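You operate a simulated robot arm through the tools that you are given. There is no shell and no other tool. Be economical: measure what you need, move in short steps, check, and stop when the job is done.

You run a simulated robot arm. Do the job below in one go: nothing can be reset, and whatever is moved stays where it is left.

Task
Read the blue-collar tube's colour step and rack it by that step.
Fine: switch the reader on, stand the tube in the reader cell; it ends in the step rack pocket with that number; reader off at the end; the other tubes stay; dry hands at switches and plugs; spill a teaspoon at most.
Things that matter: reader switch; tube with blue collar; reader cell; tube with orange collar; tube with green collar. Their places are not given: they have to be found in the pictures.

It is judged by the outcome, as a careful person would: the job done as asked, and still so three seconds after it is handed in. It fails if anything else is knocked over, pushed out of place, dropped, spilled or broken.

Robot
A 7-joint arm with a two-finger parallel gripper, fixed in place. Base frame: the origin is at the foot of the arm, x ahead of it, y to its left, z up; the work surface is at about z = 0.91. Lengths are in m, angles in rad, forces in N, time in s.
With the tool pointing down near the work surface it reaches from about 0.28 to 0.68 m from the base axis. Its first joint turns from -1.152 to 1.152 rad. Payload 1.57 kg.
The tool frame sits at the grasp point between the pads (the TCP): z along the fingers, y along the line on which they close. The tips reach 0.03 m beyond it. The gripper opens to 0.11 m. The fingers are 0.024 m wide and 0.012 m thick; the gripper's body (0.048 by 0.112 m) begins 0.078 m behind the TCP.
Orientation is told as [roll, pitch, yaw] about the base's x, y, z axes, in that order, counted from this pose: with the fingers straight down and closing along the base's y, the tool's x points along the base's -x, its y along +y and its z along -z.

Tools
- The arm moves only by the tool jog_arm. Its argument "moves" is a list of rows, each an object of numbers (a shift or turn left out is 0, a gripper value left out holds the last): "gripper": the closure, from 0 (fully open) to 1 (shut); "x", "y", "z": the shift along the base's x, y, z in units of 30 mm (1.0 is 30 mm); "wx", "wy", "wz": the turn, a rotation vector about the base's x, y, z in units of 4 degrees (1.0 is 4 degrees). In form: [{"gripper": .., "x": .., "y": .., "z": .., "wx": .., "wy": .., "wz": ..}, ...]. A call has 1 to 10 rows; each row shifts and turns the commanded pose from where the row before left it. A call with a number of a shift or a turn outside -1 to 1 is refused whole. A row lasts 0.2 s, in which the tool goes at most 0.05 m and 0.15 rad; a call with a longer step from one row to the next is refused whole, and so is a gripper value outside its range. Where a pose cannot be reached the arm comes as near as it can. A force on the tool above 40 N (or 10 N above the force at the start of the call, whichever is more), or a blocked arm, ends the call early, and 0.2 s more pass. Each finger travels about 0.108 m/s and halts on what it meets, pressing with about 36 N; the grip force reading is that of the motor and also rises with nothing between the fingers. The clock runs only during rows and for 0.2 s after the last one: add rows that do not move to give the fingers time. It gives the time, the measured TCP pose, the force on the tool (base axes), the opening and the grip force at its end, in the units of the frame above (readings bear some noise), and new pictures: "show" is both (left out), scene, wrist or none.
- Cameras (640 x 400 px; columns grow to the right, rows downward): "scene" is fixed at [0.1823, -0.4064, 1.413]; the picture's right is [0.59, -0.81, 0.00], its down [-0.40, -0.29, -0.87] and it looks along [0.70, 0.51, -0.50] (base axes); focal length 214 px, centre (320, 200). "wrist" rides on the gripper at [-0.036, 0, -0.08] in the tool frame; the picture's right is [0.00, -1.00, 0.00], its down [0.97, 0.00, -0.24] and it looks along [0.24, 0.00, 0.97] (tool axes); focal length 218 px, centre (320, 200).
- pixel_to_xyz(camera, pixels): for up to 12 pixels [column, row] of the newest picture of that camera ("zoom" is the newest enlarged one), the place [x, y, z] in the base frame of the surface seen there, good to about 0.002 m. It takes no simulated time.
- inspect(camera, box): a new picture of the part [left, top, right, bottom] of that camera's present view, enlarged. It takes no simulated time.
- finish_job(): hands the job in; it is judged then, once.

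Keep the steps short. Do not move on a guess: measure, check each grasp and each placing, and mend mistakes. In all there are 80 turns and 150 pictures (those below and enlarged ones count). Leave the gripper open and the arm clear of the work at the hand-in unless told otherwise, and finish with a single line.

The tools are called after "Request:" as a command line: name --argument value ..., lists and objects as JSON in quotes. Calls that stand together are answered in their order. jog_arm: Moves the arm, as the interface text tells. Its arguments: {"type":"object","properties":{"moves":{"type":"array","items":{"type":"object","properties":{"gripper":{"type":"number"},"x":{"type":"number"},"y":{"type":"number"},"z":{"type":"number"},"wx":{"type":"number"},"wy":{"type":"number"},"wz":{"type":"number"}}}},"show":{"type":"string","enum":["both","scene","wrist","none"]}},"required":["moves"]} The other tools are called the same way: pixel_to_xyz (camera, pixels) gives the place of the surface under pixels of a picture; inspect (camera, box) takes an enlarged picture of a part of a camera's view; finish_job () hands the job in.

At the start:

```text
time_s: 0.0
tcp_pos: [0.3575, -0.047, 1.3042]
ee_rot: [0.0, -0.001, -0.001]
force: [0.1, -0.1, -0.5]
width: 0.1101
grip_force: 0.1
```

scene: 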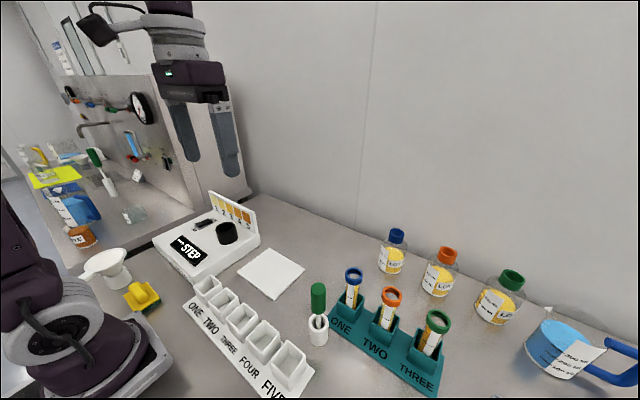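
wrist: 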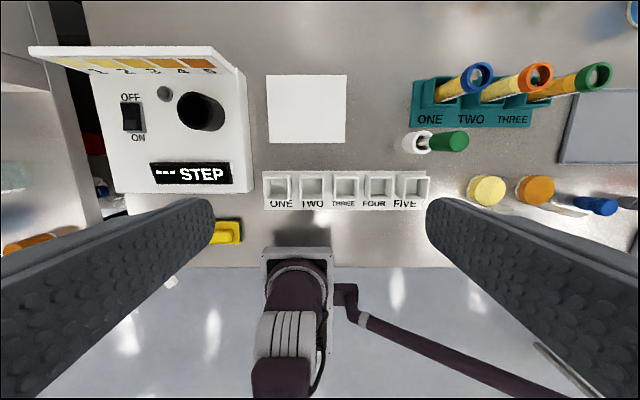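

I can see the reader (left), the step rack (centre) and the teal rack with three tubes (right). I'll enlarge the reader and the tubes, and measure the key points in the wrist picture.

Request:
inspect --camera "scene" --box '[140, 180, 320, 300]'

Request:
inspect --camera "scene" --box '[290, 250, 470, 400]'

Request:
pixel_to_xyz --camera "wrist" --pixels '[[132, 108], [132, 125], [200, 112], [185, 112], [215, 112], [480, 75], [440, 95], [277, 187], [311, 187], [346, 187], [378, 187], [412, 187]]'

Request:
pixel_to_xyz --camera "scene" --pixels '[[353, 269], [353, 279], [353, 298], [345, 276], [362, 276], [391, 293], [438, 318], [227, 233], [227, 224], [204, 222], [318, 290], [318, 330]]'

```text
3.33 times, centred on (230, 240) of scene
```

zoom: 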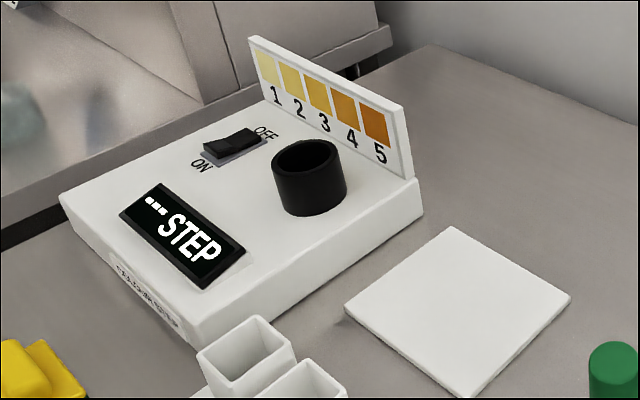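

```text
2.67 times, centred on (380, 325) of scene
```

zoom: 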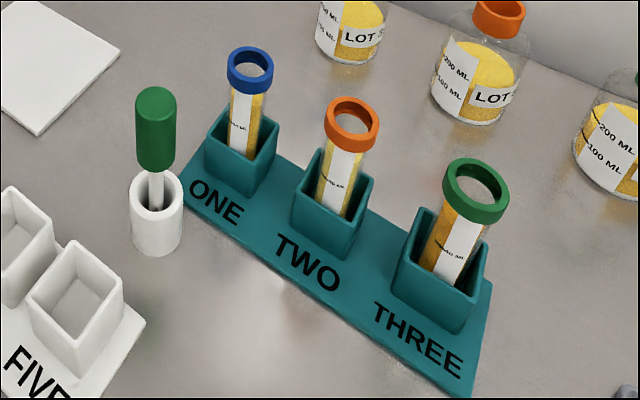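

```text
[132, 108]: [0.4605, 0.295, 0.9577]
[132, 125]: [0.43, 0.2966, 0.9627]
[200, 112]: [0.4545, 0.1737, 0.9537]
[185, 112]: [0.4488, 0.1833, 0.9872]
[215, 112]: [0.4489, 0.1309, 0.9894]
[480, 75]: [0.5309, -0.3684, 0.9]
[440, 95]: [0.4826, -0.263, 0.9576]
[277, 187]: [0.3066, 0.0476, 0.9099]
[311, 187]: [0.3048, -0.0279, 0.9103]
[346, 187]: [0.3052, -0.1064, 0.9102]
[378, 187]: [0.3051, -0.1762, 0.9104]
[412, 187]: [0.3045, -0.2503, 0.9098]
```

```text
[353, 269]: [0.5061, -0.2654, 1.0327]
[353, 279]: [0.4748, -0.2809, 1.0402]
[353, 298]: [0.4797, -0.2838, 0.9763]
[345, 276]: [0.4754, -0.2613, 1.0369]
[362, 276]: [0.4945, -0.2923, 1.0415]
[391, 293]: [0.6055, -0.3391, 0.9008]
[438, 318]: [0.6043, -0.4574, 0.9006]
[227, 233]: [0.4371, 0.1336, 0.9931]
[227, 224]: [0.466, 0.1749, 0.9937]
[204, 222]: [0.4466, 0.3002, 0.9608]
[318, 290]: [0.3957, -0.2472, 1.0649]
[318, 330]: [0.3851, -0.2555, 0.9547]
```

The reader is off. The tall raised edge of the switch is at the ON side, about (0.43, 0.297, 0.963). I'll close the gripper and move high towards a point above the switch.

Request:
jog_arm --moves '[{"gripper": 1, "y": 0.9, "x": 0.1}, {"y": 1}, {"y": 1}, {"y": 1}, {"y": 1}, {"y": 1}, {"y": 1}, {"y": 1}, {"y": 1}, {"y": 1}]' --show "none"

Request:
jog_arm --moves '[{"y": 0.9, "z": -1}, {"y": 0.6, "z": -1}, {"z": -1}, {"z": -1}, {"z": -0.5}, {}]' --show "wrist"

```text
time_s: 2.2
tcp_pos: [0.3596, 0.2513, 1.3033]
ee_rot: [0.0, -0.001, 0.0]
force: [0.2, 1.0, 0.7]
width: 0.0
grip_force: 21.1
```

```text
time_s: 3.6
tcp_pos: [0.3613, 0.2943, 1.1695]
ee_rot: [0.0, 0.0, -0.002]
force: [0.0, -0.3, -0.1]
width: 0.0
grip_force: 21.5
```

wrist: 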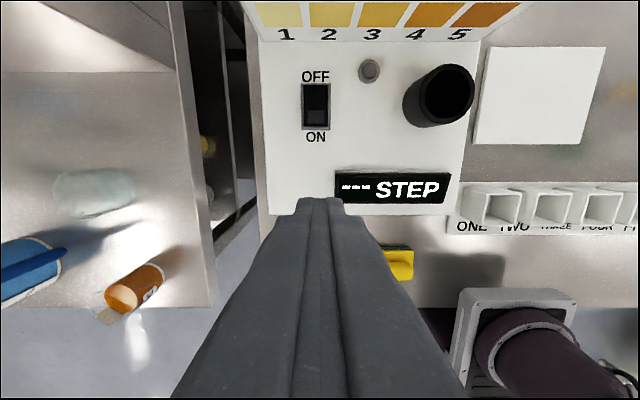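

Now I'll measure the switch, the cell and the surroundings closely.

Request:
inspect --camera "wrist" --box '[280, 50, 500, 187]'

Request:
pixel_to_xyz --camera "wrist" --pixels '[[316, 88], [316, 98], [316, 106], [316, 115], [316, 122], [304, 106], [328, 106], [316, 130], [424, 92], [472, 92], [448, 68], [448, 118]]'

```text
2.91 times, centred on (390, 118) of wrist
```

zoom: 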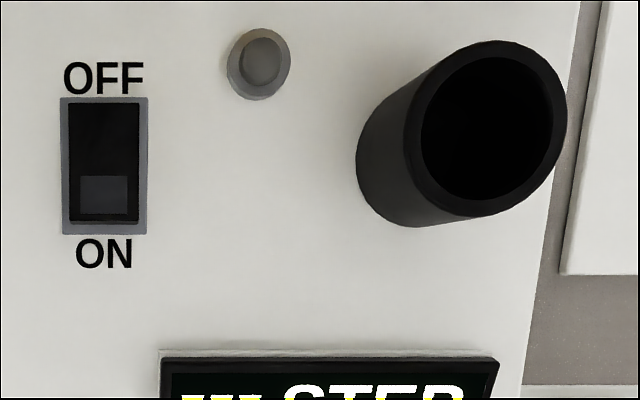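

```text
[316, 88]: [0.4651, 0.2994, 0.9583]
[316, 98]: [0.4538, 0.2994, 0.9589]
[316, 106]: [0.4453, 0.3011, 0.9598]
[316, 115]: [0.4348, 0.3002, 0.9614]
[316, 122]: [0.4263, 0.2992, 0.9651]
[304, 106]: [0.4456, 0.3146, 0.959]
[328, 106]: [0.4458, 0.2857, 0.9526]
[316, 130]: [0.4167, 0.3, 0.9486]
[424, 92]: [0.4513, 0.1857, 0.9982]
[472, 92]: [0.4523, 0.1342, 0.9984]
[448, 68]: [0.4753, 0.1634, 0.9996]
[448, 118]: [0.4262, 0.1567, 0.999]
```

The rocker spans x 0.424–0.468 at y 0.300, and the ON end is raised to 0.965. The cell is centred at (0.4515, 0.160) with its rim at z≈0.999. I'll go above the ON end at x≈0.429 and stop 1.5 cm over it.

Request:
jog_arm --moves '[{"x": 1, "y": 0.2}, {"x": 1}, {"x": 0.25, "z": -1}, {"z": -1}, {"z": -1}, {"z": -1}, {"z": -1}, {"z": -0.3}, {}]' --show "both"

```text
time_s: 5.6
tcp_pos: [0.4279, 0.3, 1.0125]
ee_rot: [0.0, -0.001, 0.0]
force: [-0.7, -0.2, 0.4]
width: 0.0
grip_force: 21.2
```

scene: 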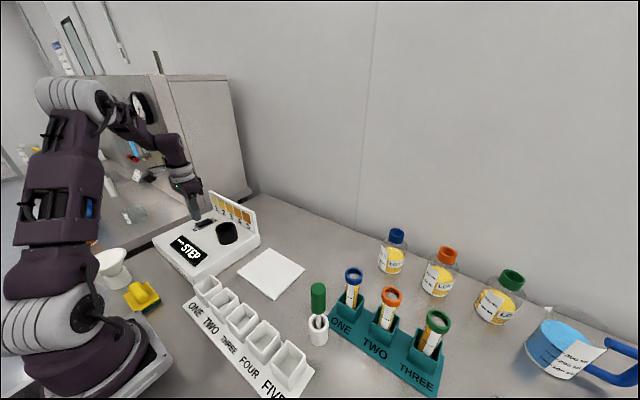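
wrist: 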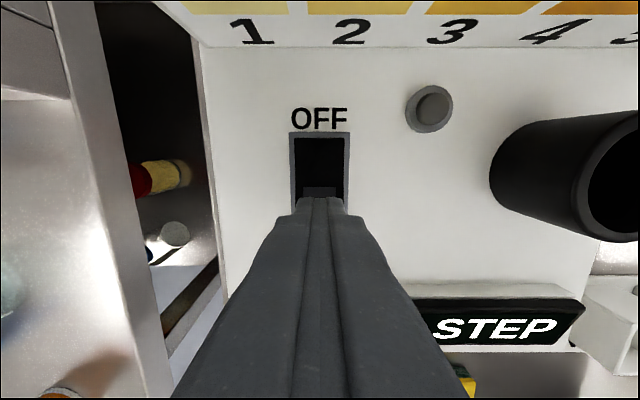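

The finger tip is aligned over the ON end, at about z 0.9825. I'll press down in small steps.

Request:
jog_arm --moves '[{"z": -0.3}, {"z": -0.2}, {"z": -0.1}, {"z": -0.1}, {"z": -0.1}, {}]' --show "wrist"

```text
time_s: 6.8
tcp_pos: [0.4274, 0.3001, 0.9925]
ee_rot: [0.002, -0.006, 0.001]
force: [-4.0, -3.5, 10.0]
width: 0.0
grip_force: 21.5
stopped in row 5: the force on the tool passed its limit (the readings are from after the stop); the commanded pose is now the measured one
```

wrist: 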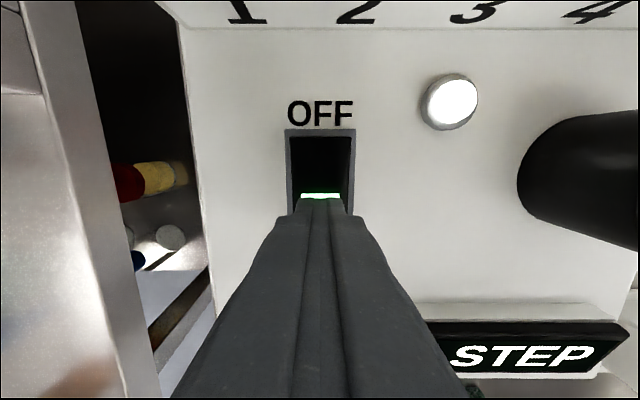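

The lamp is lit and the rocker's green mark shows, so the reader is on. I'll lift straight up, then go across towards the tubes.

Request:
jog_arm --moves '[{"z": 0.5}, {"z": 1}, {"z": 1}, {"z": 1}, {"z": 1}, {"z": 1}, {"z": 1}, {"z": 1}, {"y": -1, "z": 0.5}, {"y": -1}]' --show "scene"

Request:
jog_arm --moves '[{"gripper": 0.0, "y": -1}, {"y": -1}, {"y": -1}, {"y": -1}, {"y": -1}, {"y": -1}, {"y": -1}, {"y": -1}, {"y": -1}, {"y": -1}]' --show "none"

Request:
jog_arm --moves '[{"y": -1}, {"y": -1}, {"y": -1}, {"y": -1}, {"y": -1}, {"y": -1}, {"y": -1}, {}]' --show "wrist"

```text
time_s: 9.0
tcp_pos: [0.4271, 0.2394, 1.2325]
ee_rot: [0.002, -0.003, 0.0]
force: [0.1, 0.0, -0.7]
width: 0.0001
grip_force: 21.7
```

scene: 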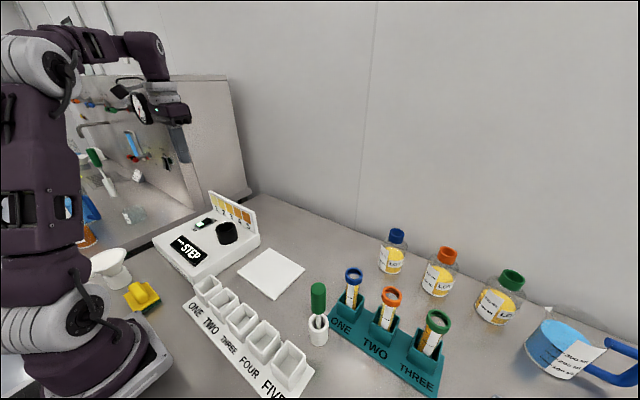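

```text
time_s: 11.2
tcp_pos: [0.43, -0.0616, 1.2307]
ee_rot: [0.001, -0.007, 0.001]
force: [1.0, -0.4, 0.4]
width: 0.1098
grip_force: 0.0
```

```text
time_s: 13.0
tcp_pos: [0.4302, -0.2722, 1.2299]
ee_rot: [0.002, -0.005, 0.0]
force: [0.9, -0.5, -0.6]
width: 0.11
grip_force: 0.1
```

wrist: 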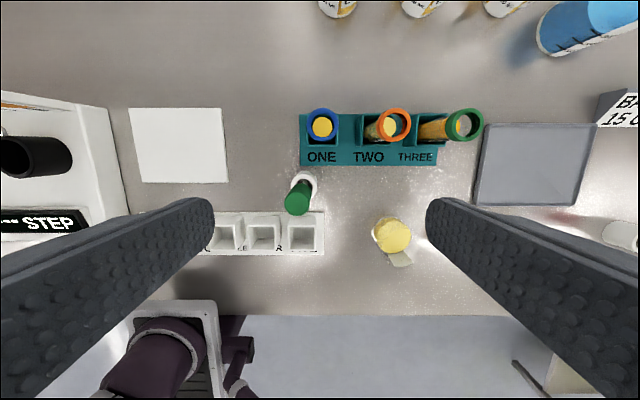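

The blue tube is at (322,125). I'll measure its collar, the pocket and its neighbours.

Request:
inspect --camera "wrist" --box '[270, 90, 500, 234]'

Request:
pixel_to_xyz --camera "wrist" --pixels '[[308, 124], [338, 124], [322, 110], [322, 139], [322, 127], [379, 124], [410, 124], [393, 110], [297, 195], [393, 235], [303, 117], [330, 142]]'

Request:
inspect --camera "scene" --box '[310, 255, 410, 335]'

```text
2.78 times, centred on (385, 162) of wrist
```

zoom: 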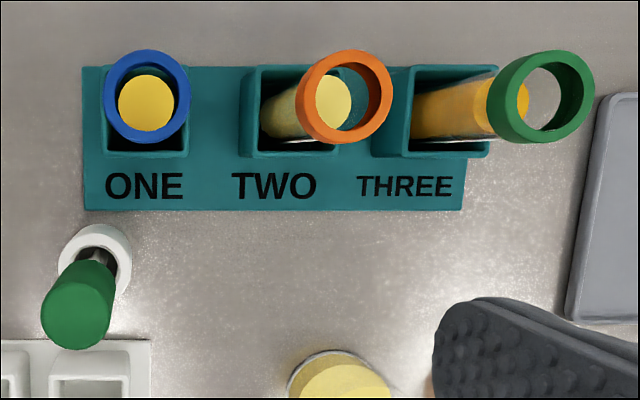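

```text
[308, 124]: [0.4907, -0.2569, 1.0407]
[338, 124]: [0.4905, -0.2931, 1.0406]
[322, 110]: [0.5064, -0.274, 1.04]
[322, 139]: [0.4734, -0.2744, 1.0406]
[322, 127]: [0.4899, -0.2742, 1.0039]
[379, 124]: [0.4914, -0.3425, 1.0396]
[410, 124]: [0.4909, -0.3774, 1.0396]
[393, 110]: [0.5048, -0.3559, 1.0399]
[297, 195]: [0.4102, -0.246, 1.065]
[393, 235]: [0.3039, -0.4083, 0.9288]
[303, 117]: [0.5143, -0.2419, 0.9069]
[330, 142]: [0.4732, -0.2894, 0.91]
```

```text
5.00 times, centred on (360, 295) of scene
```

zoom: 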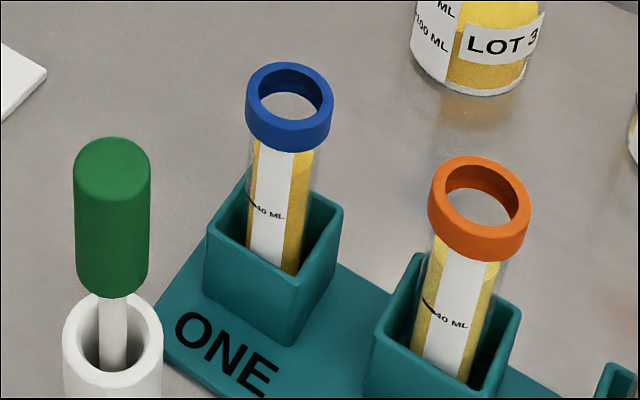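

The blue collar is centred at (0.4905, -0.275) with its top at 1.0406 and Ø0.036. The liquid surface is at 1.004. The orange collar starts at y=-0.342. I'll narrow the gripper to about 0.07 and stop just above it.

Request:
jog_arm --moves '[{"gripper": 0.36, "x": 1, "y": -0.1}, {"x": 1, "z": -0.3}, {"z": -1}, {"z": -1}, {"z": -1}, {"z": -1}, {}]' --show "both"

```text
time_s: 14.6
tcp_pos: [0.4886, -0.2757, 1.1029]
ee_rot: [0.002, -0.004, 0.001]
force: [0.3, -0.4, 0.3]
width: 0.0704
grip_force: 0.0
```

scene: 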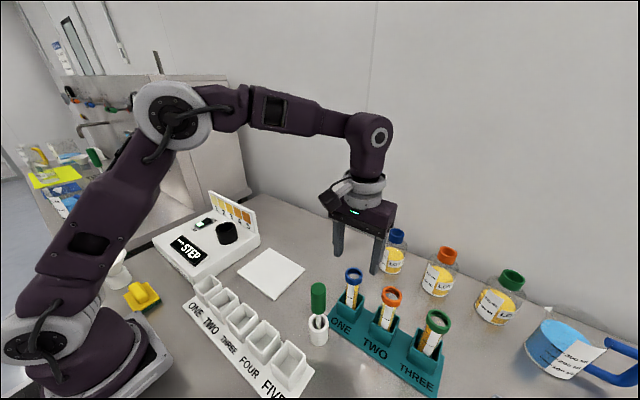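
wrist: 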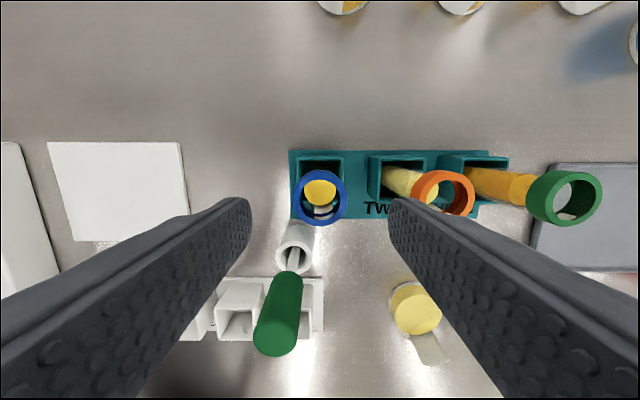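

I'm 6 cm above the collar and centred to within 2 mm. I'll re-measure the collar before going down.

Request:
pixel_to_xyz --camera "wrist" --pixels '[[297, 197], [345, 197], [321, 174], [321, 222], [415, 193], [320, 188], [318, 155], [272, 330], [291, 240]]'

```text
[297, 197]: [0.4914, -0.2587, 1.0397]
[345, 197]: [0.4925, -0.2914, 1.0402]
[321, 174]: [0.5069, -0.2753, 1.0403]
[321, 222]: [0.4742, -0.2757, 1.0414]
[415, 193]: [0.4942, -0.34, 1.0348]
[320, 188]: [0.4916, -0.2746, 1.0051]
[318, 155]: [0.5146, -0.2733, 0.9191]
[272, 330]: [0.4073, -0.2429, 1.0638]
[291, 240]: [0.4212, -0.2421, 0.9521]
```

Centre (0.4905, -0.2752) is confirmed. I'll descend to z≈1.028, then close in stages.

Request:
jog_arm --moves '[{"x": 0.06, "y": 0.02, "z": -0.7}, {"z": -0.7}, {"z": -0.6}, {"z": -0.5}, {}, {"gripper": 0.55}, {}, {"gripper": 0.62}, {}]' --show "wrist"

```text
time_s: 16.6
tcp_pos: [0.4904, -0.2732, 1.0253]
ee_rot: [0.002, -0.006, -0.001]
force: [-0.5, -0.6, 1.0]
width: 0.0421
grip_force: 0.1
```

wrist: 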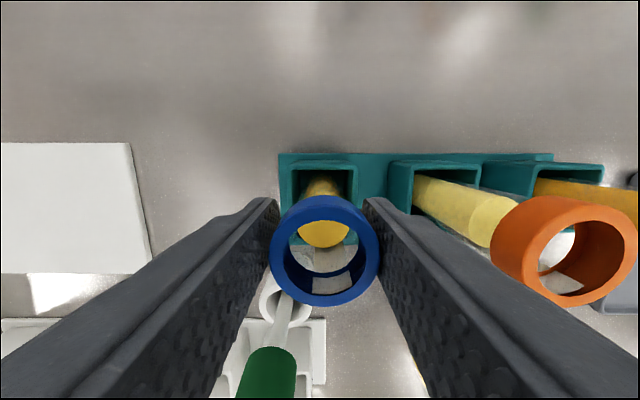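

The collar sits between the pads, slightly nearer the right one. I'll nudge y by -1.5 mm and close.

Request:
jog_arm --moves '[{"y": -0.05}, {"gripper": 0.68}, {"gripper": 0.75}, {"gripper": 0.85}, {"gripper": 1.0}, {}]' --show "wrist"

```text
time_s: 18.0
tcp_pos: [0.4894, -0.2742, 1.0269]
ee_rot: [0.002, -0.006, -0.001]
force: [0.0, -0.3, 0.2]
width: 0.0369
grip_force: 35.6
```

wrist: 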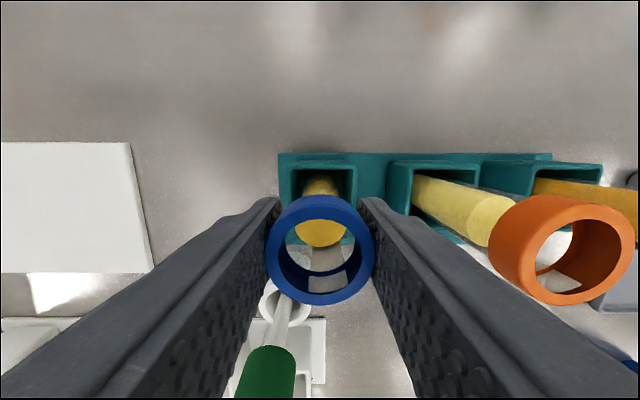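

The collar is held (width 0.0369, grip force 35.6). I'll lift slowly and straight up.

Request:
jog_arm --moves '[{"z": 0.2}, {"z": 0.4}, {"z": 0.5}, {"z": 0.6}, {"z": 0.6}, {"z": 0.6}, {"z": 0.6}, {"z": 0.6}, {"z": 0.5}, {"z": 0.3}]' --show "both"

```text
time_s: 20.2
tcp_pos: [0.4894, -0.2741, 1.1745]
ee_rot: [0.001, -0.003, -0.002]
force: [-0.4, -0.3, -0.6]
width: 0.0365
grip_force: 35.8
```

scene: 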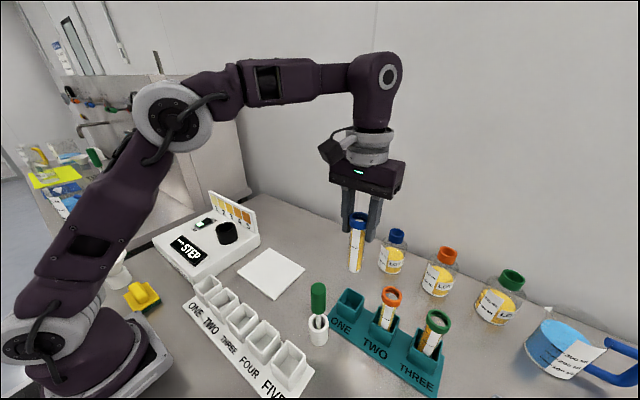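
wrist: 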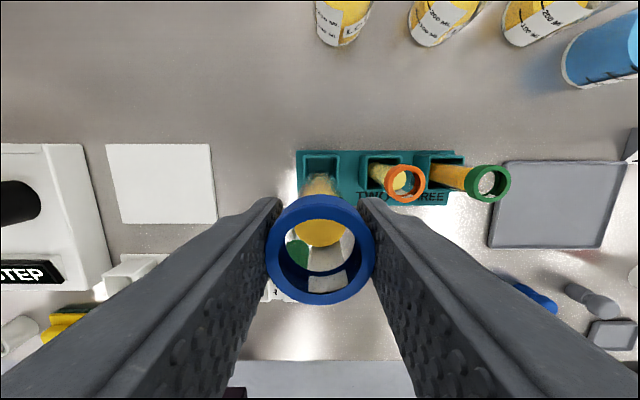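

The tube is lifted, upright and undisturbed. I'll measure its bottom and look inside the empty pocket.

Request:
pixel_to_xyz --camera "scene" --pixels '[[355, 270], [355, 266], [355, 250], [357, 232], [357, 222]]'

Request:
inspect --camera "scene" --box '[310, 195, 410, 295]'

```text
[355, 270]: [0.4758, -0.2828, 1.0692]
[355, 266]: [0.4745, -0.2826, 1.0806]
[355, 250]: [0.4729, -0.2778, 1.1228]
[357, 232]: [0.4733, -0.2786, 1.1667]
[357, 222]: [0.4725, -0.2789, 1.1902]
```

```text
4.00 times, centred on (360, 245) of scene
```

zoom: 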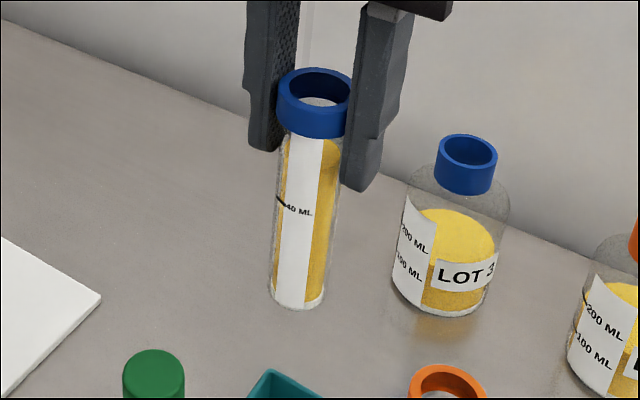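

The tube bottom is at ~1.066, about 0.109 below the TCP. Clearance to the cell rim (0.999) is fine, so I'll carry it gently towards the cell.

Request:
jog_arm --moves '[{"y": 0.2}, {"y": 0.4}, {"y": 0.6}, {"y": 0.7}, {"y": 0.8}, {"y": 0.8}, {"y": 0.8}, {"y": 0.8}, {"y": 0.8}, {"y": 0.8}]' --show "none"

Request:
jog_arm --moves '[{"y": 0.8, "x": -0.1}, {"y": 0.8, "x": -0.2}, {"y": 0.8, "x": -0.3}, {"y": 0.8, "x": -0.3}, {"y": 0.8, "x": -0.2}, {"y": 0.7, "x": -0.1}, {"y": 0.5, "x": -0.05}, {"y": 0.3}, {"y": 0.15}, {}]' --show "both"

```text
time_s: 22.4
tcp_pos: [0.49, -0.0722, 1.1737]
ee_rot: [0.001, -0.004, 0.001]
force: [0.0, 0.1, -0.5]
width: 0.0367
grip_force: 36.3
```

```text
time_s: 24.6
tcp_pos: [0.4535, 0.0955, 1.1747]
ee_rot: [0.002, -0.004, 0.0]
force: [-0.3, 0.2, -0.3]
width: 0.0369
grip_force: 36.0
```

scene: 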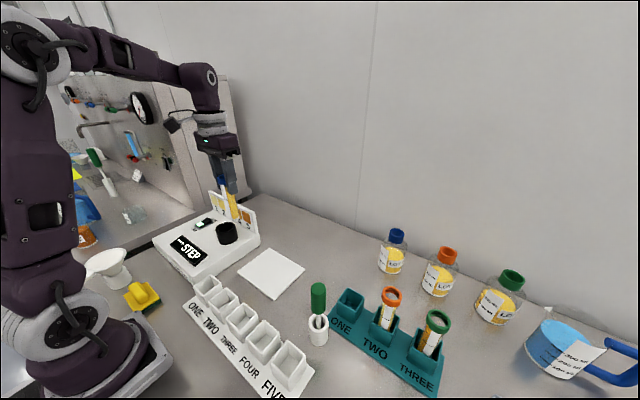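
wrist: 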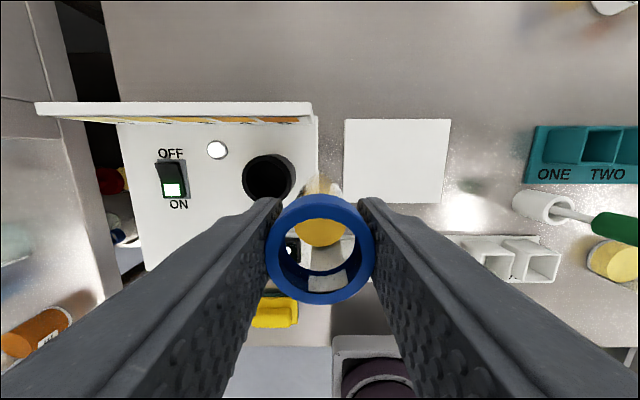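

Still upright. I'll measure the cell's rim and the top edge of the board.

Request:
pixel_to_xyz --camera "wrist" --pixels '[[246, 178], [290, 178], [266, 158], [266, 196], [268, 178], [200, 106], [300, 106], [172, 172]]'

Request:
inspect --camera "wrist" --box '[220, 130, 380, 230]'

Request:
pixel_to_xyz --camera "scene" --pixels '[[236, 217], [234, 205], [227, 227], [217, 232], [237, 230], [227, 224]]'

```text
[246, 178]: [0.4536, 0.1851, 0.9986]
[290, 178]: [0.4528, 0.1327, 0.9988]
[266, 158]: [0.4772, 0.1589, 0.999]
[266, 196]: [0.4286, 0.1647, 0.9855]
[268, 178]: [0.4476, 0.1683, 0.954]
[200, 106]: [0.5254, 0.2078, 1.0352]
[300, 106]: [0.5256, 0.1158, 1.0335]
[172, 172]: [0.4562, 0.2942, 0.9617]
```

```text
4.00 times, centred on (300, 180) of wrist
```

zoom: 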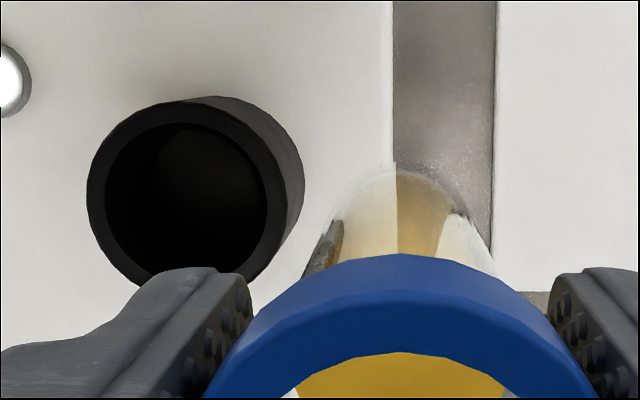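

```text
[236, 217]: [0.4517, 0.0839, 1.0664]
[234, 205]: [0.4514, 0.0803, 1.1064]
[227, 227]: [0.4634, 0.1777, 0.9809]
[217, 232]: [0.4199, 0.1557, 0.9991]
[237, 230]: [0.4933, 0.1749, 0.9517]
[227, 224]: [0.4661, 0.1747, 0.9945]
```

The cell centre is (0.452, 0.159), its rim 0.999 and its floor ≈0.954. The board top is 1.035, so there is clearance. I'll move above the cell.

Request:
jog_arm --moves '[{"y": 0.2, "x": -0.05}, {"y": 0.4}, {"y": 0.5}, {"y": 0.5}, {"y": 0.3}, {"y": 0.2}, {}, {}]' --show "both"

Request:
inspect --camera "scene" --box '[170, 150, 290, 270]'

```text
time_s: 26.4
tcp_pos: [0.4533, 0.1602, 1.1741]
ee_rot: [0.002, -0.005, 0.0]
force: [-0.8, 0.2, -0.5]
width: 0.0366
grip_force: 35.8
```

scene: 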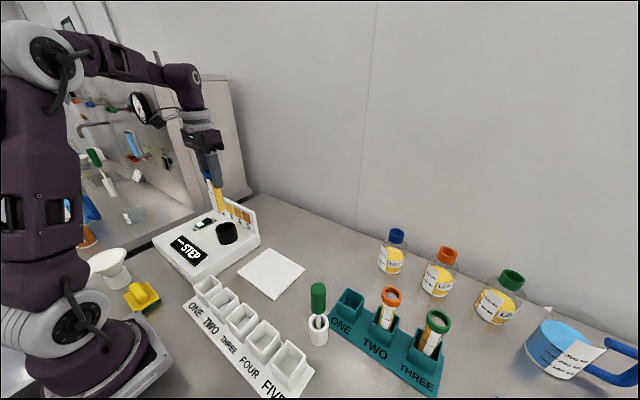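
wrist: 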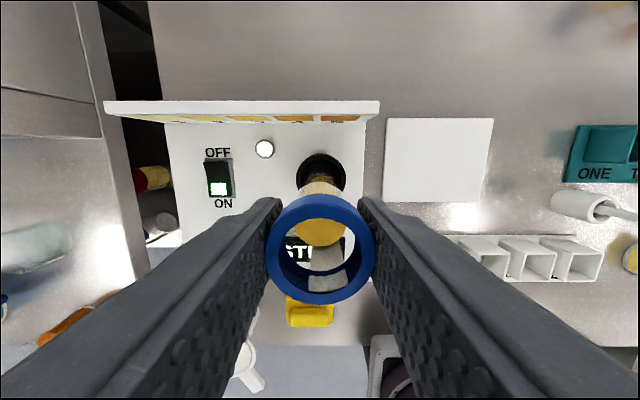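

```text
3.33 times, centred on (230, 210) of scene
```

zoom: 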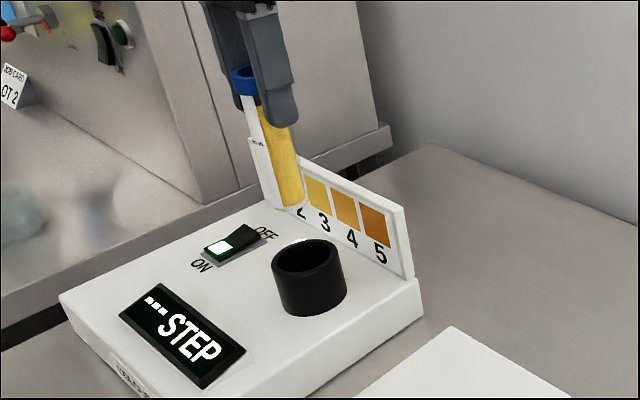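

The tube is over the cell. I'll trim x by -1.5 mm and y by -1 mm and lower until the tube bottom is just above the rim.

Request:
jog_arm --moves '[{"x": -0.05, "y": -0.03, "z": -0.3}, {"z": -0.5}, {"z": -0.5}, {"z": -0.3}, {"z": -0.1}, {}]' --show "both"

Request:
inspect --camera "scene" --box '[190, 170, 270, 250]'

Request:
inspect --camera "wrist" --box '[260, 120, 380, 220]'

```text
time_s: 27.8
tcp_pos: [0.4502, 0.1589, 1.1222]
ee_rot: [0.002, -0.004, 0.0]
force: [-0.2, -0.4, 0.5]
width: 0.0366
grip_force: 35.9
```

scene: 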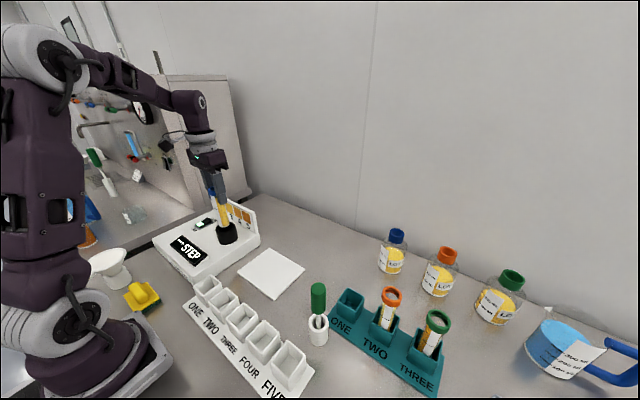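
wrist: 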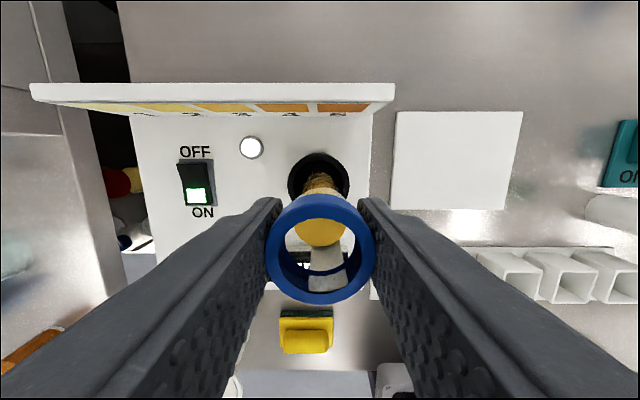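

```text
5.00 times, centred on (230, 210) of scene
```

zoom: 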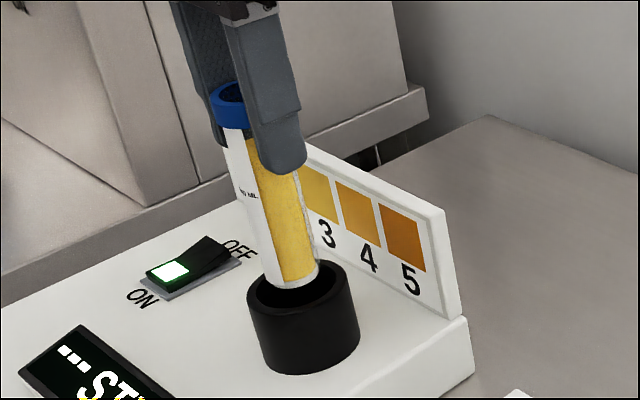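

```text
4.00 times, centred on (320, 170) of wrist
```

zoom: 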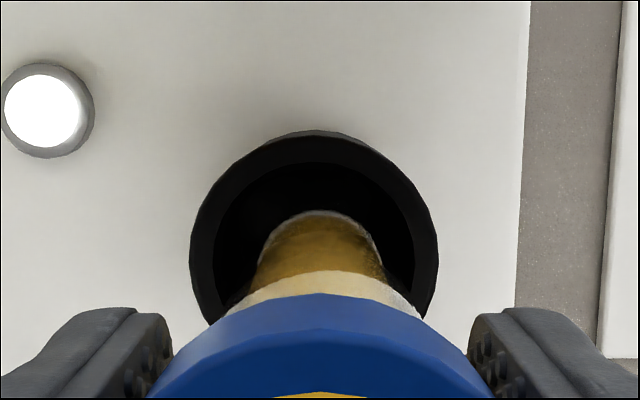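

The tube bottom is centred in the cell mouth. I'll lower slowly, watching the force.

Request:
jog_arm --moves '[{"x": 0.03, "z": -0.2}, {"z": -0.3}, {"z": -0.4}, {"z": -0.4}, {"z": -0.3}, {}]' --show "none"

Request:
jog_arm --moves '[{"z": -0.1}, {"z": -0.08}, {"z": -0.05}, {}]' --show "both"

```text
time_s: 29.2
tcp_pos: [0.4495, 0.1585, 1.0761]
ee_rot: [0.001, -0.006, 0.002]
force: [0.6, 0.8, -0.5]
width: 0.0366
grip_force: 36.1
```

```text
time_s: 30.2
tcp_pos: [0.4518, 0.1585, 1.0683]
ee_rot: [0.003, -0.009, -0.001]
force: [1.4, -0.4, 25.5]
width: 0.0371
grip_force: 36.3
```

scene: 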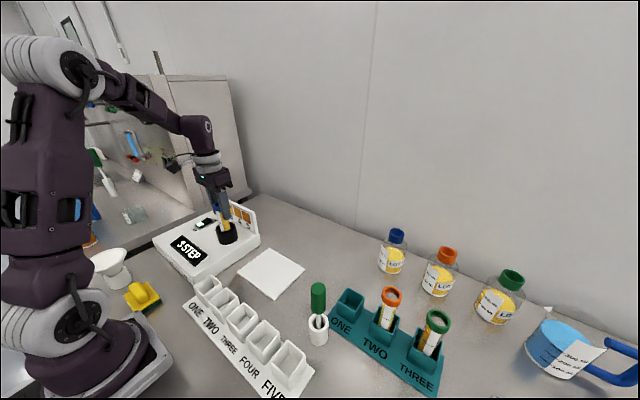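
wrist: 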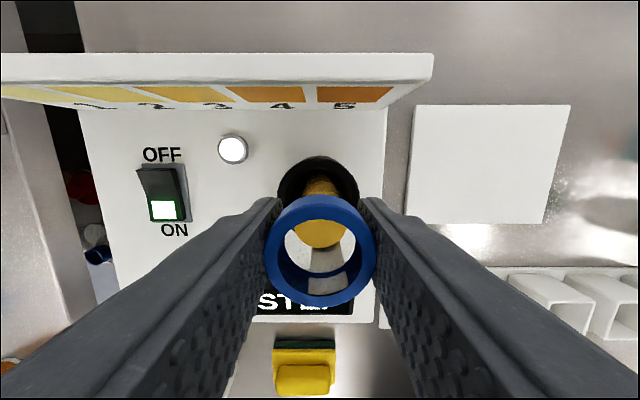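

The tube is on the cell floor and the display appears to show a number. I'll ease the pressure and let go so it stands free, then read.

Request:
jog_arm --moves '[{"z": 0.08}, {}, {"gripper": 0.62}, {}, {}]' --show "both"

Request:
inspect --camera "scene" --box '[160, 190, 270, 270]'

```text
time_s: 31.4
tcp_pos: [0.452, 0.157, 1.0711]
ee_rot: [0.002, -0.005, 0.0]
force: [0.0, 0.5, -0.2]
width: 0.0421
grip_force: 0.0
```

scene: 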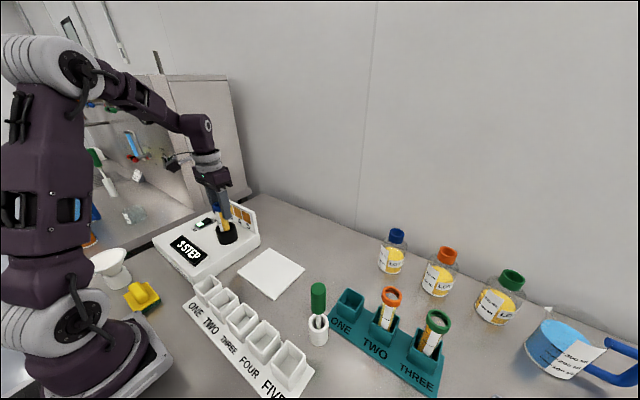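
wrist: 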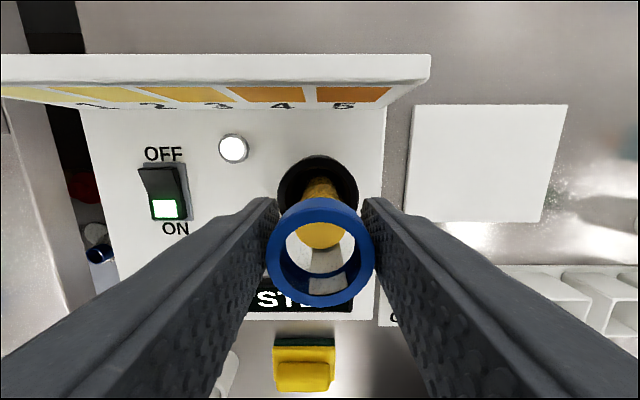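

```text
5.00 times, centred on (215, 230) of scene
```

zoom: 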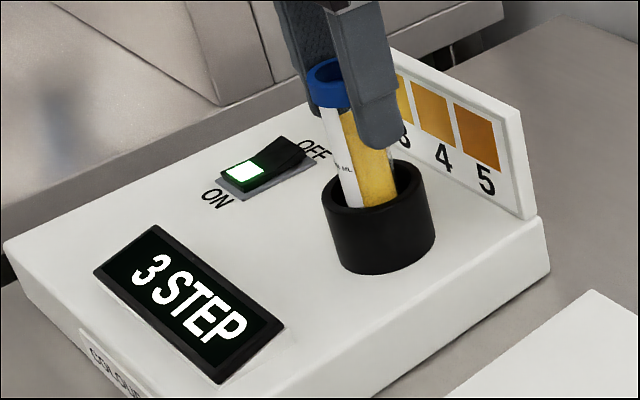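

The display reads "3 STEP" with the tube standing free. I'll wait a second and read again to be sure it has settled.

Request:
jog_arm --moves '[{}, {}, {}, {}, {}, {}, {}, {}, {}, {}]' --show "none"

Request:
inspect --camera "scene" --box '[165, 225, 215, 275]'

Request:
pixel_to_xyz --camera "wrist" --pixels '[[268, 255], [373, 255], [321, 200], [321, 305]]'

```text
time_s: 33.6
tcp_pos: [0.4504, 0.1585, 1.0729]
ee_rot: [0.001, -0.006, 0.001]
force: [0.0, -0.3, -0.6]
width: 0.0417
grip_force: 0.0
```

```text
8.00 times, centred on (190, 250) of scene
```

zoom: 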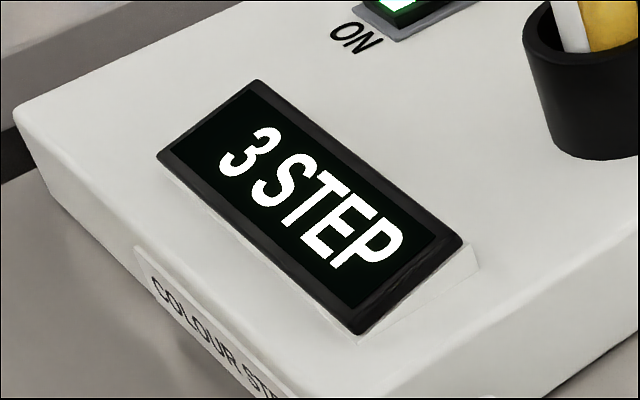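

```text
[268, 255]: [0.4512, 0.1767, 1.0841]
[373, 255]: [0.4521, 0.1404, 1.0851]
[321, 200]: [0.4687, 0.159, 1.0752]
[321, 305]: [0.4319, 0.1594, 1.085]
```

Steady at 3. I'll grip the collar again and lift slowly.

Request:
jog_arm --moves '[{"gripper": 0.7}, {"gripper": 0.85}, {"gripper": 1}, {}, {"z": 0.2}, {"z": 0.4}, {"z": 0.6}, {"z": 0.6}, {"z": 0.6}, {"z": 0.6}]' --show "none"

Request:
jog_arm --moves '[{"z": 0.5}, {"z": 0.4}, {"z": 0.2}, {"y": -0.2}, {"y": -0.4}, {"y": -0.6}, {"y": -0.6}, {"y": -0.4}, {"y": -0.2}, {}]' --show "both"

```text
time_s: 35.8
tcp_pos: [0.451, 0.1568, 1.1632]
ee_rot: [0.001, -0.006, 0.003]
force: [0.3, 0.7, -0.5]
width: 0.0365
grip_force: 35.9
```

```text
time_s: 38.0
tcp_pos: [0.4517, 0.0887, 1.1934]
ee_rot: [0.002, -0.007, 0.001]
force: [0.3, 0.5, 0.0]
width: 0.0365
grip_force: 36.0
```

scene: 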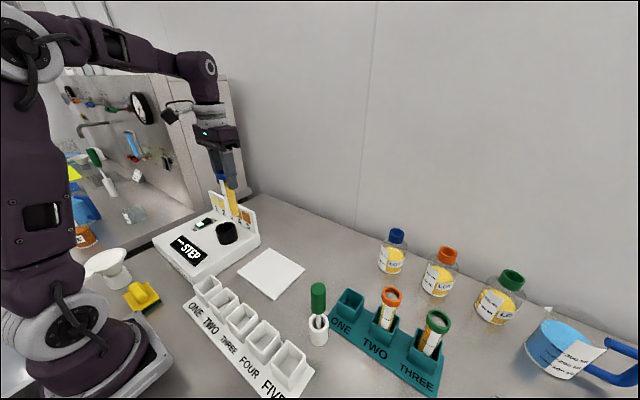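
wrist: 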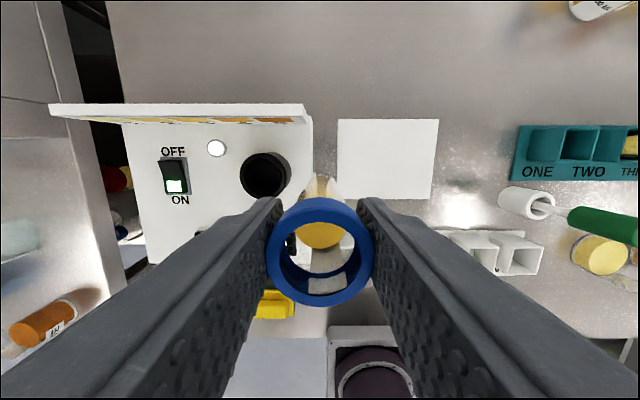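

The tube is held and clear of the cell. Now I'll enlarge the step rack to measure pocket THREE.

Request:
inspect --camera "scene" --box '[180, 260, 320, 400]'

```text
2.86 times, centred on (250, 330) of scene
```

zoom: 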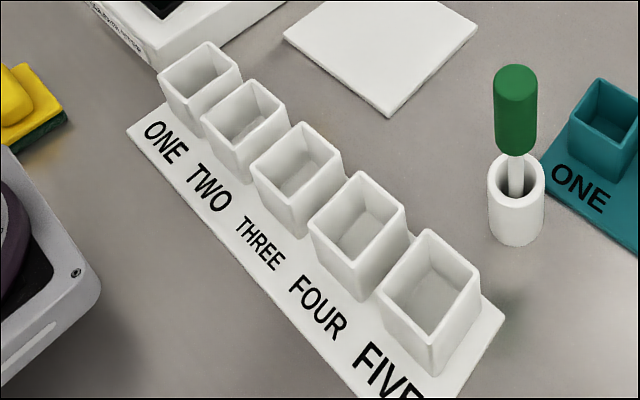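

Pocket THREE is the middle one, with rim corners at (252,158), (302,125), (345,160) and (297,197) in the enlarged picture.

Request:
pixel_to_xyz --camera "zoom" --pixels '[[254, 158], [302, 126], [343, 161], [296, 196], [276, 142], [323, 143], [320, 179], [275, 177], [300, 172], [310, 215], [365, 174], [247, 82]]'

```text
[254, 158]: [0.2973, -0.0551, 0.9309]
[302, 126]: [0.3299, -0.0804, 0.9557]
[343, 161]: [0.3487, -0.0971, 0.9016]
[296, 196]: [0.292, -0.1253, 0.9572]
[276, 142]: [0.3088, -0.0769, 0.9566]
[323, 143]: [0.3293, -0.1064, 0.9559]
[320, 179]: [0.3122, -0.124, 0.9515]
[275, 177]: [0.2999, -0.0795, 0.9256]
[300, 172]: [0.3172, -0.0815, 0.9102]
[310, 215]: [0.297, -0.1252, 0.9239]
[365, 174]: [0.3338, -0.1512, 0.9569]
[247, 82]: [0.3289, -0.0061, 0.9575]
```

Pocket THREE is about (0.310, -0.102), with the rim at 0.957. I'll carry the tube there at height, keeping x at 0.34 so the wrist camera can see the pocket for exact centring.

Request:
jog_arm --moves '[{"y": -0.2, "z": 0.2}, {"y": -0.4, "z": 0.3, "x": -0.2}, {"y": -0.6, "z": 0.4, "x": -0.3}, {"y": -0.7, "z": 0.4, "x": -0.4}, {"y": -0.8, "z": 0.3, "x": -0.5}, {"y": -0.8, "z": 0.2, "x": -0.6}, {"y": -0.8, "x": -0.6}, {"y": -0.7, "x": -0.5}, {"y": -0.6, "x": -0.3}, {"y": -0.4, "x": -0.2}]' --show "none"

Request:
jog_arm --moves '[{"y": -0.2, "x": -0.1}, {"y": -0.1}, {}]' --show "both"

```text
time_s: 40.2
tcp_pos: [0.342, -0.0931, 1.2456]
ee_rot: [0.002, -0.004, 0.001]
force: [-1.2, 0.1, 0.0]
width: 0.0366
grip_force: 36.0
```

```text
time_s: 41.0
tcp_pos: [0.339, -0.1025, 1.2459]
ee_rot: [0.003, -0.004, 0.0]
force: [0.2, -0.3, -0.4]
width: 0.0366
grip_force: 36.4
```

scene: 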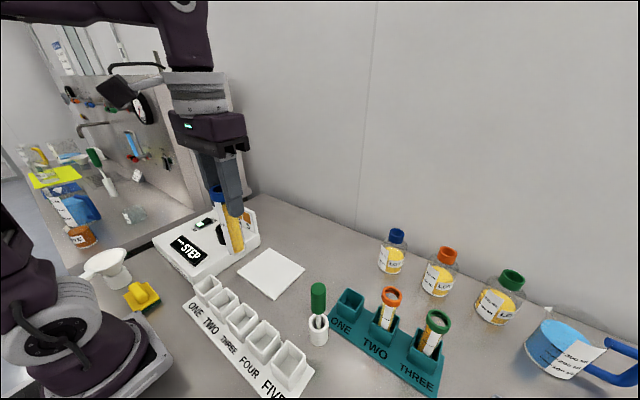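
wrist: 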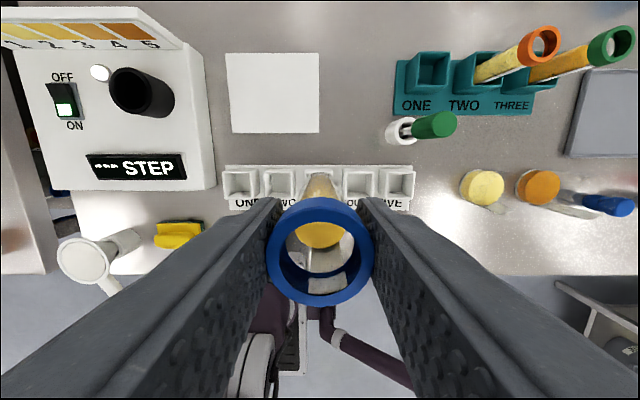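

The tube covers pocket THREE, so I'll measure the rims of pockets TWO and FOUR on either side and interpolate.

Request:
inspect --camera "wrist" --box '[220, 150, 420, 230]'

```text
3.20 times, centred on (320, 190) of wrist
```

zoom: 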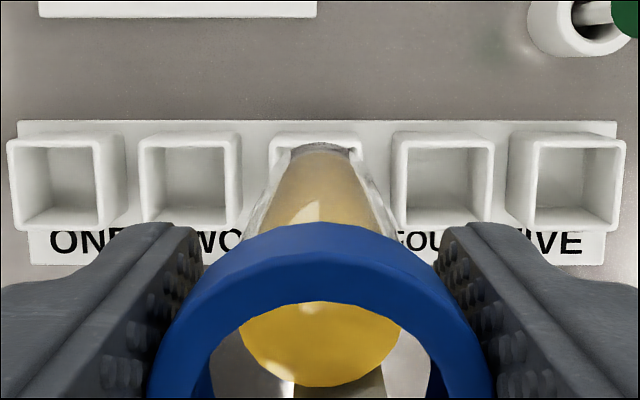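

Request:
pixel_to_xyz --camera "zoom" --pixels '[[142, 190], [227, 190], [395, 180], [492, 180], [270, 143], [362, 143], [182, 142], [444, 138], [444, 218], [565, 139], [565, 224], [60, 224]]'

```text
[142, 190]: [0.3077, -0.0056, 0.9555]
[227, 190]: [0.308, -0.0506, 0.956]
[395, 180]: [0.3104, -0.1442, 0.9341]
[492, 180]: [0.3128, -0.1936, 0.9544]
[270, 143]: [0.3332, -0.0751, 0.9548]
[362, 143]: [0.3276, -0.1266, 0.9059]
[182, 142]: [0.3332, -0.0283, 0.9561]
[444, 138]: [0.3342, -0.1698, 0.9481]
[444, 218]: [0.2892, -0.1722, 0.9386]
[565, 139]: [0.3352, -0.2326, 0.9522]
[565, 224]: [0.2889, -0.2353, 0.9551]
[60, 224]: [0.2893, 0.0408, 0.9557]
```

Pocket THREE's centre is (0.311, -0.0995) and the rim is 0.956. I'll shift over it and lower until the tube bottom is ~3 cm above the rim.

Request:
jog_arm --moves '[{"x": -0.3, "y": 0.1}, {"x": -0.4}, {"x": -0.25, "z": -0.2}, {"z": -0.5}, {"z": -0.7}, {"z": -0.8}, {"z": -0.8}, {"z": -0.6}, {"z": -0.4}, {}]' --show "both"

Request:
inspect --camera "scene" --box '[180, 220, 320, 360]'

Request:
inspect --camera "wrist" --box '[220, 130, 420, 230]'

```text
time_s: 43.2
tcp_pos: [0.3126, -0.0981, 1.1274]
ee_rot: [0.0, -0.005, 0.001]
force: [-0.8, 0.3, -0.4]
width: 0.0365
grip_force: 36.0
```

scene: 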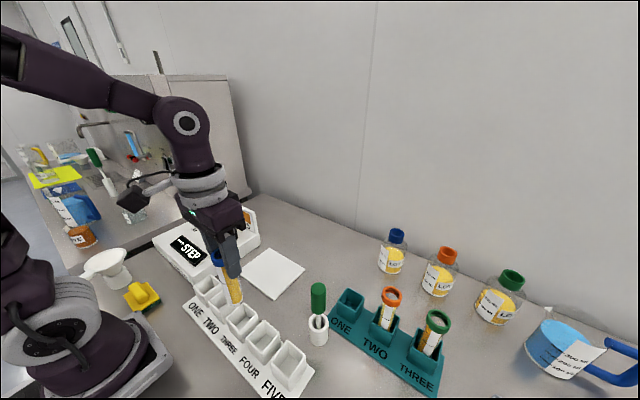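
wrist: 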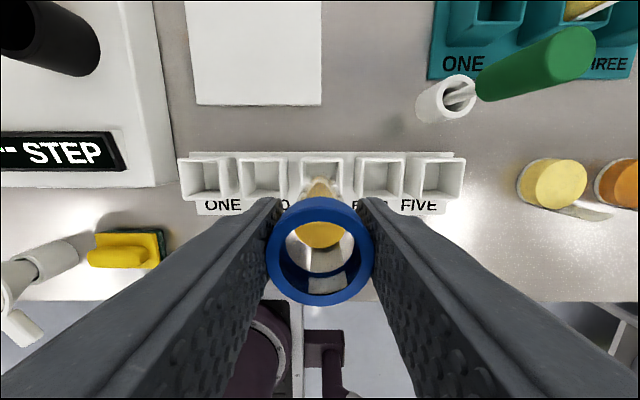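

```text
2.86 times, centred on (250, 290) of scene
```

zoom: 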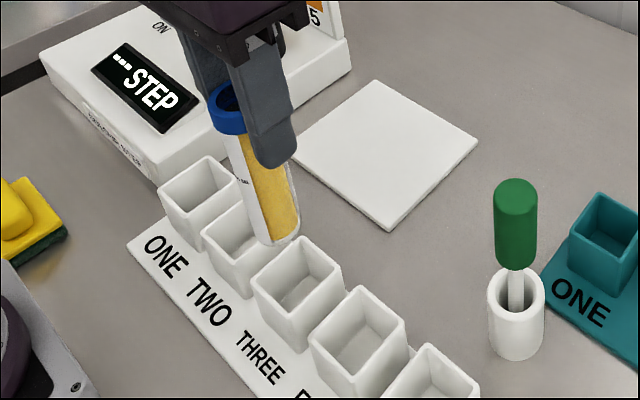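

```text
3.20 times, centred on (320, 180) of wrist
```

zoom: 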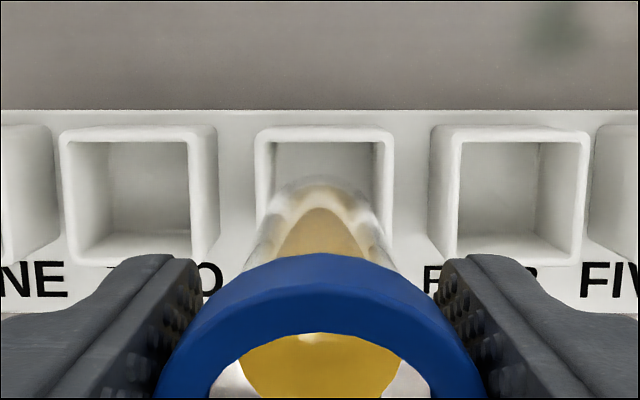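

Well aligned over THREE. I'll trim x by -2 mm and y by -1.3 mm, lower to just above the rim and check.

Request:
jog_arm --moves '[{"x": -0.06, "y": -0.04, "z": -0.3}, {"z": -0.4}, {"z": -0.3}, {"z": -0.2}, {}]' --show "both"

Request:
inspect --camera "scene" --box '[195, 245, 295, 345]'

Request:
inspect --camera "wrist" --box '[240, 120, 400, 220]'

```text
time_s: 44.4
tcp_pos: [0.3096, -0.0996, 1.0924]
ee_rot: [0.0, -0.005, 0.0]
force: [0.4, 0.8, -0.2]
width: 0.0365
grip_force: 36.0
```

scene: 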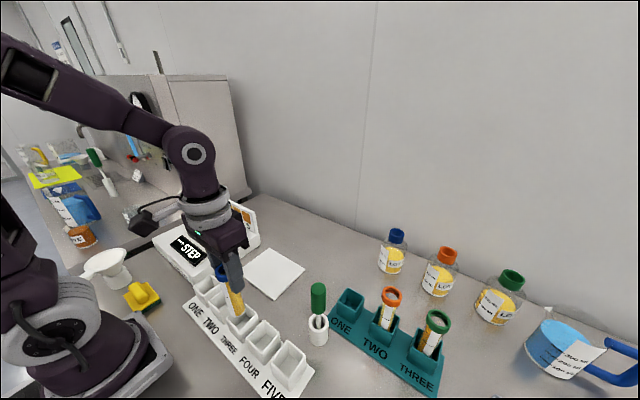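
wrist: 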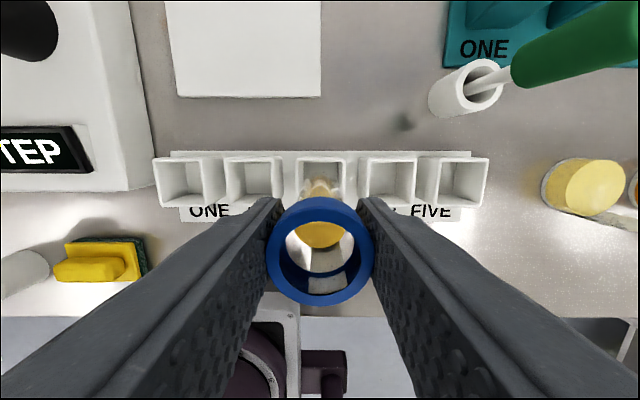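

```text
4.00 times, centred on (245, 295) of scene
```

zoom: 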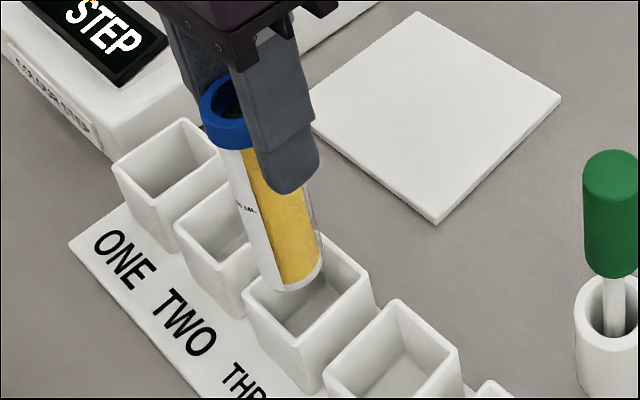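

```text
4.00 times, centred on (320, 170) of wrist
```

zoom: 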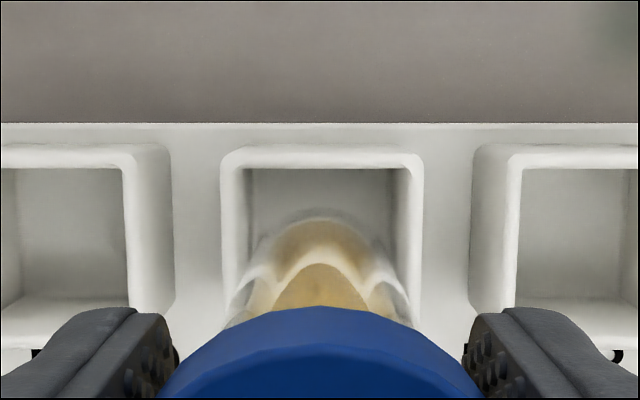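

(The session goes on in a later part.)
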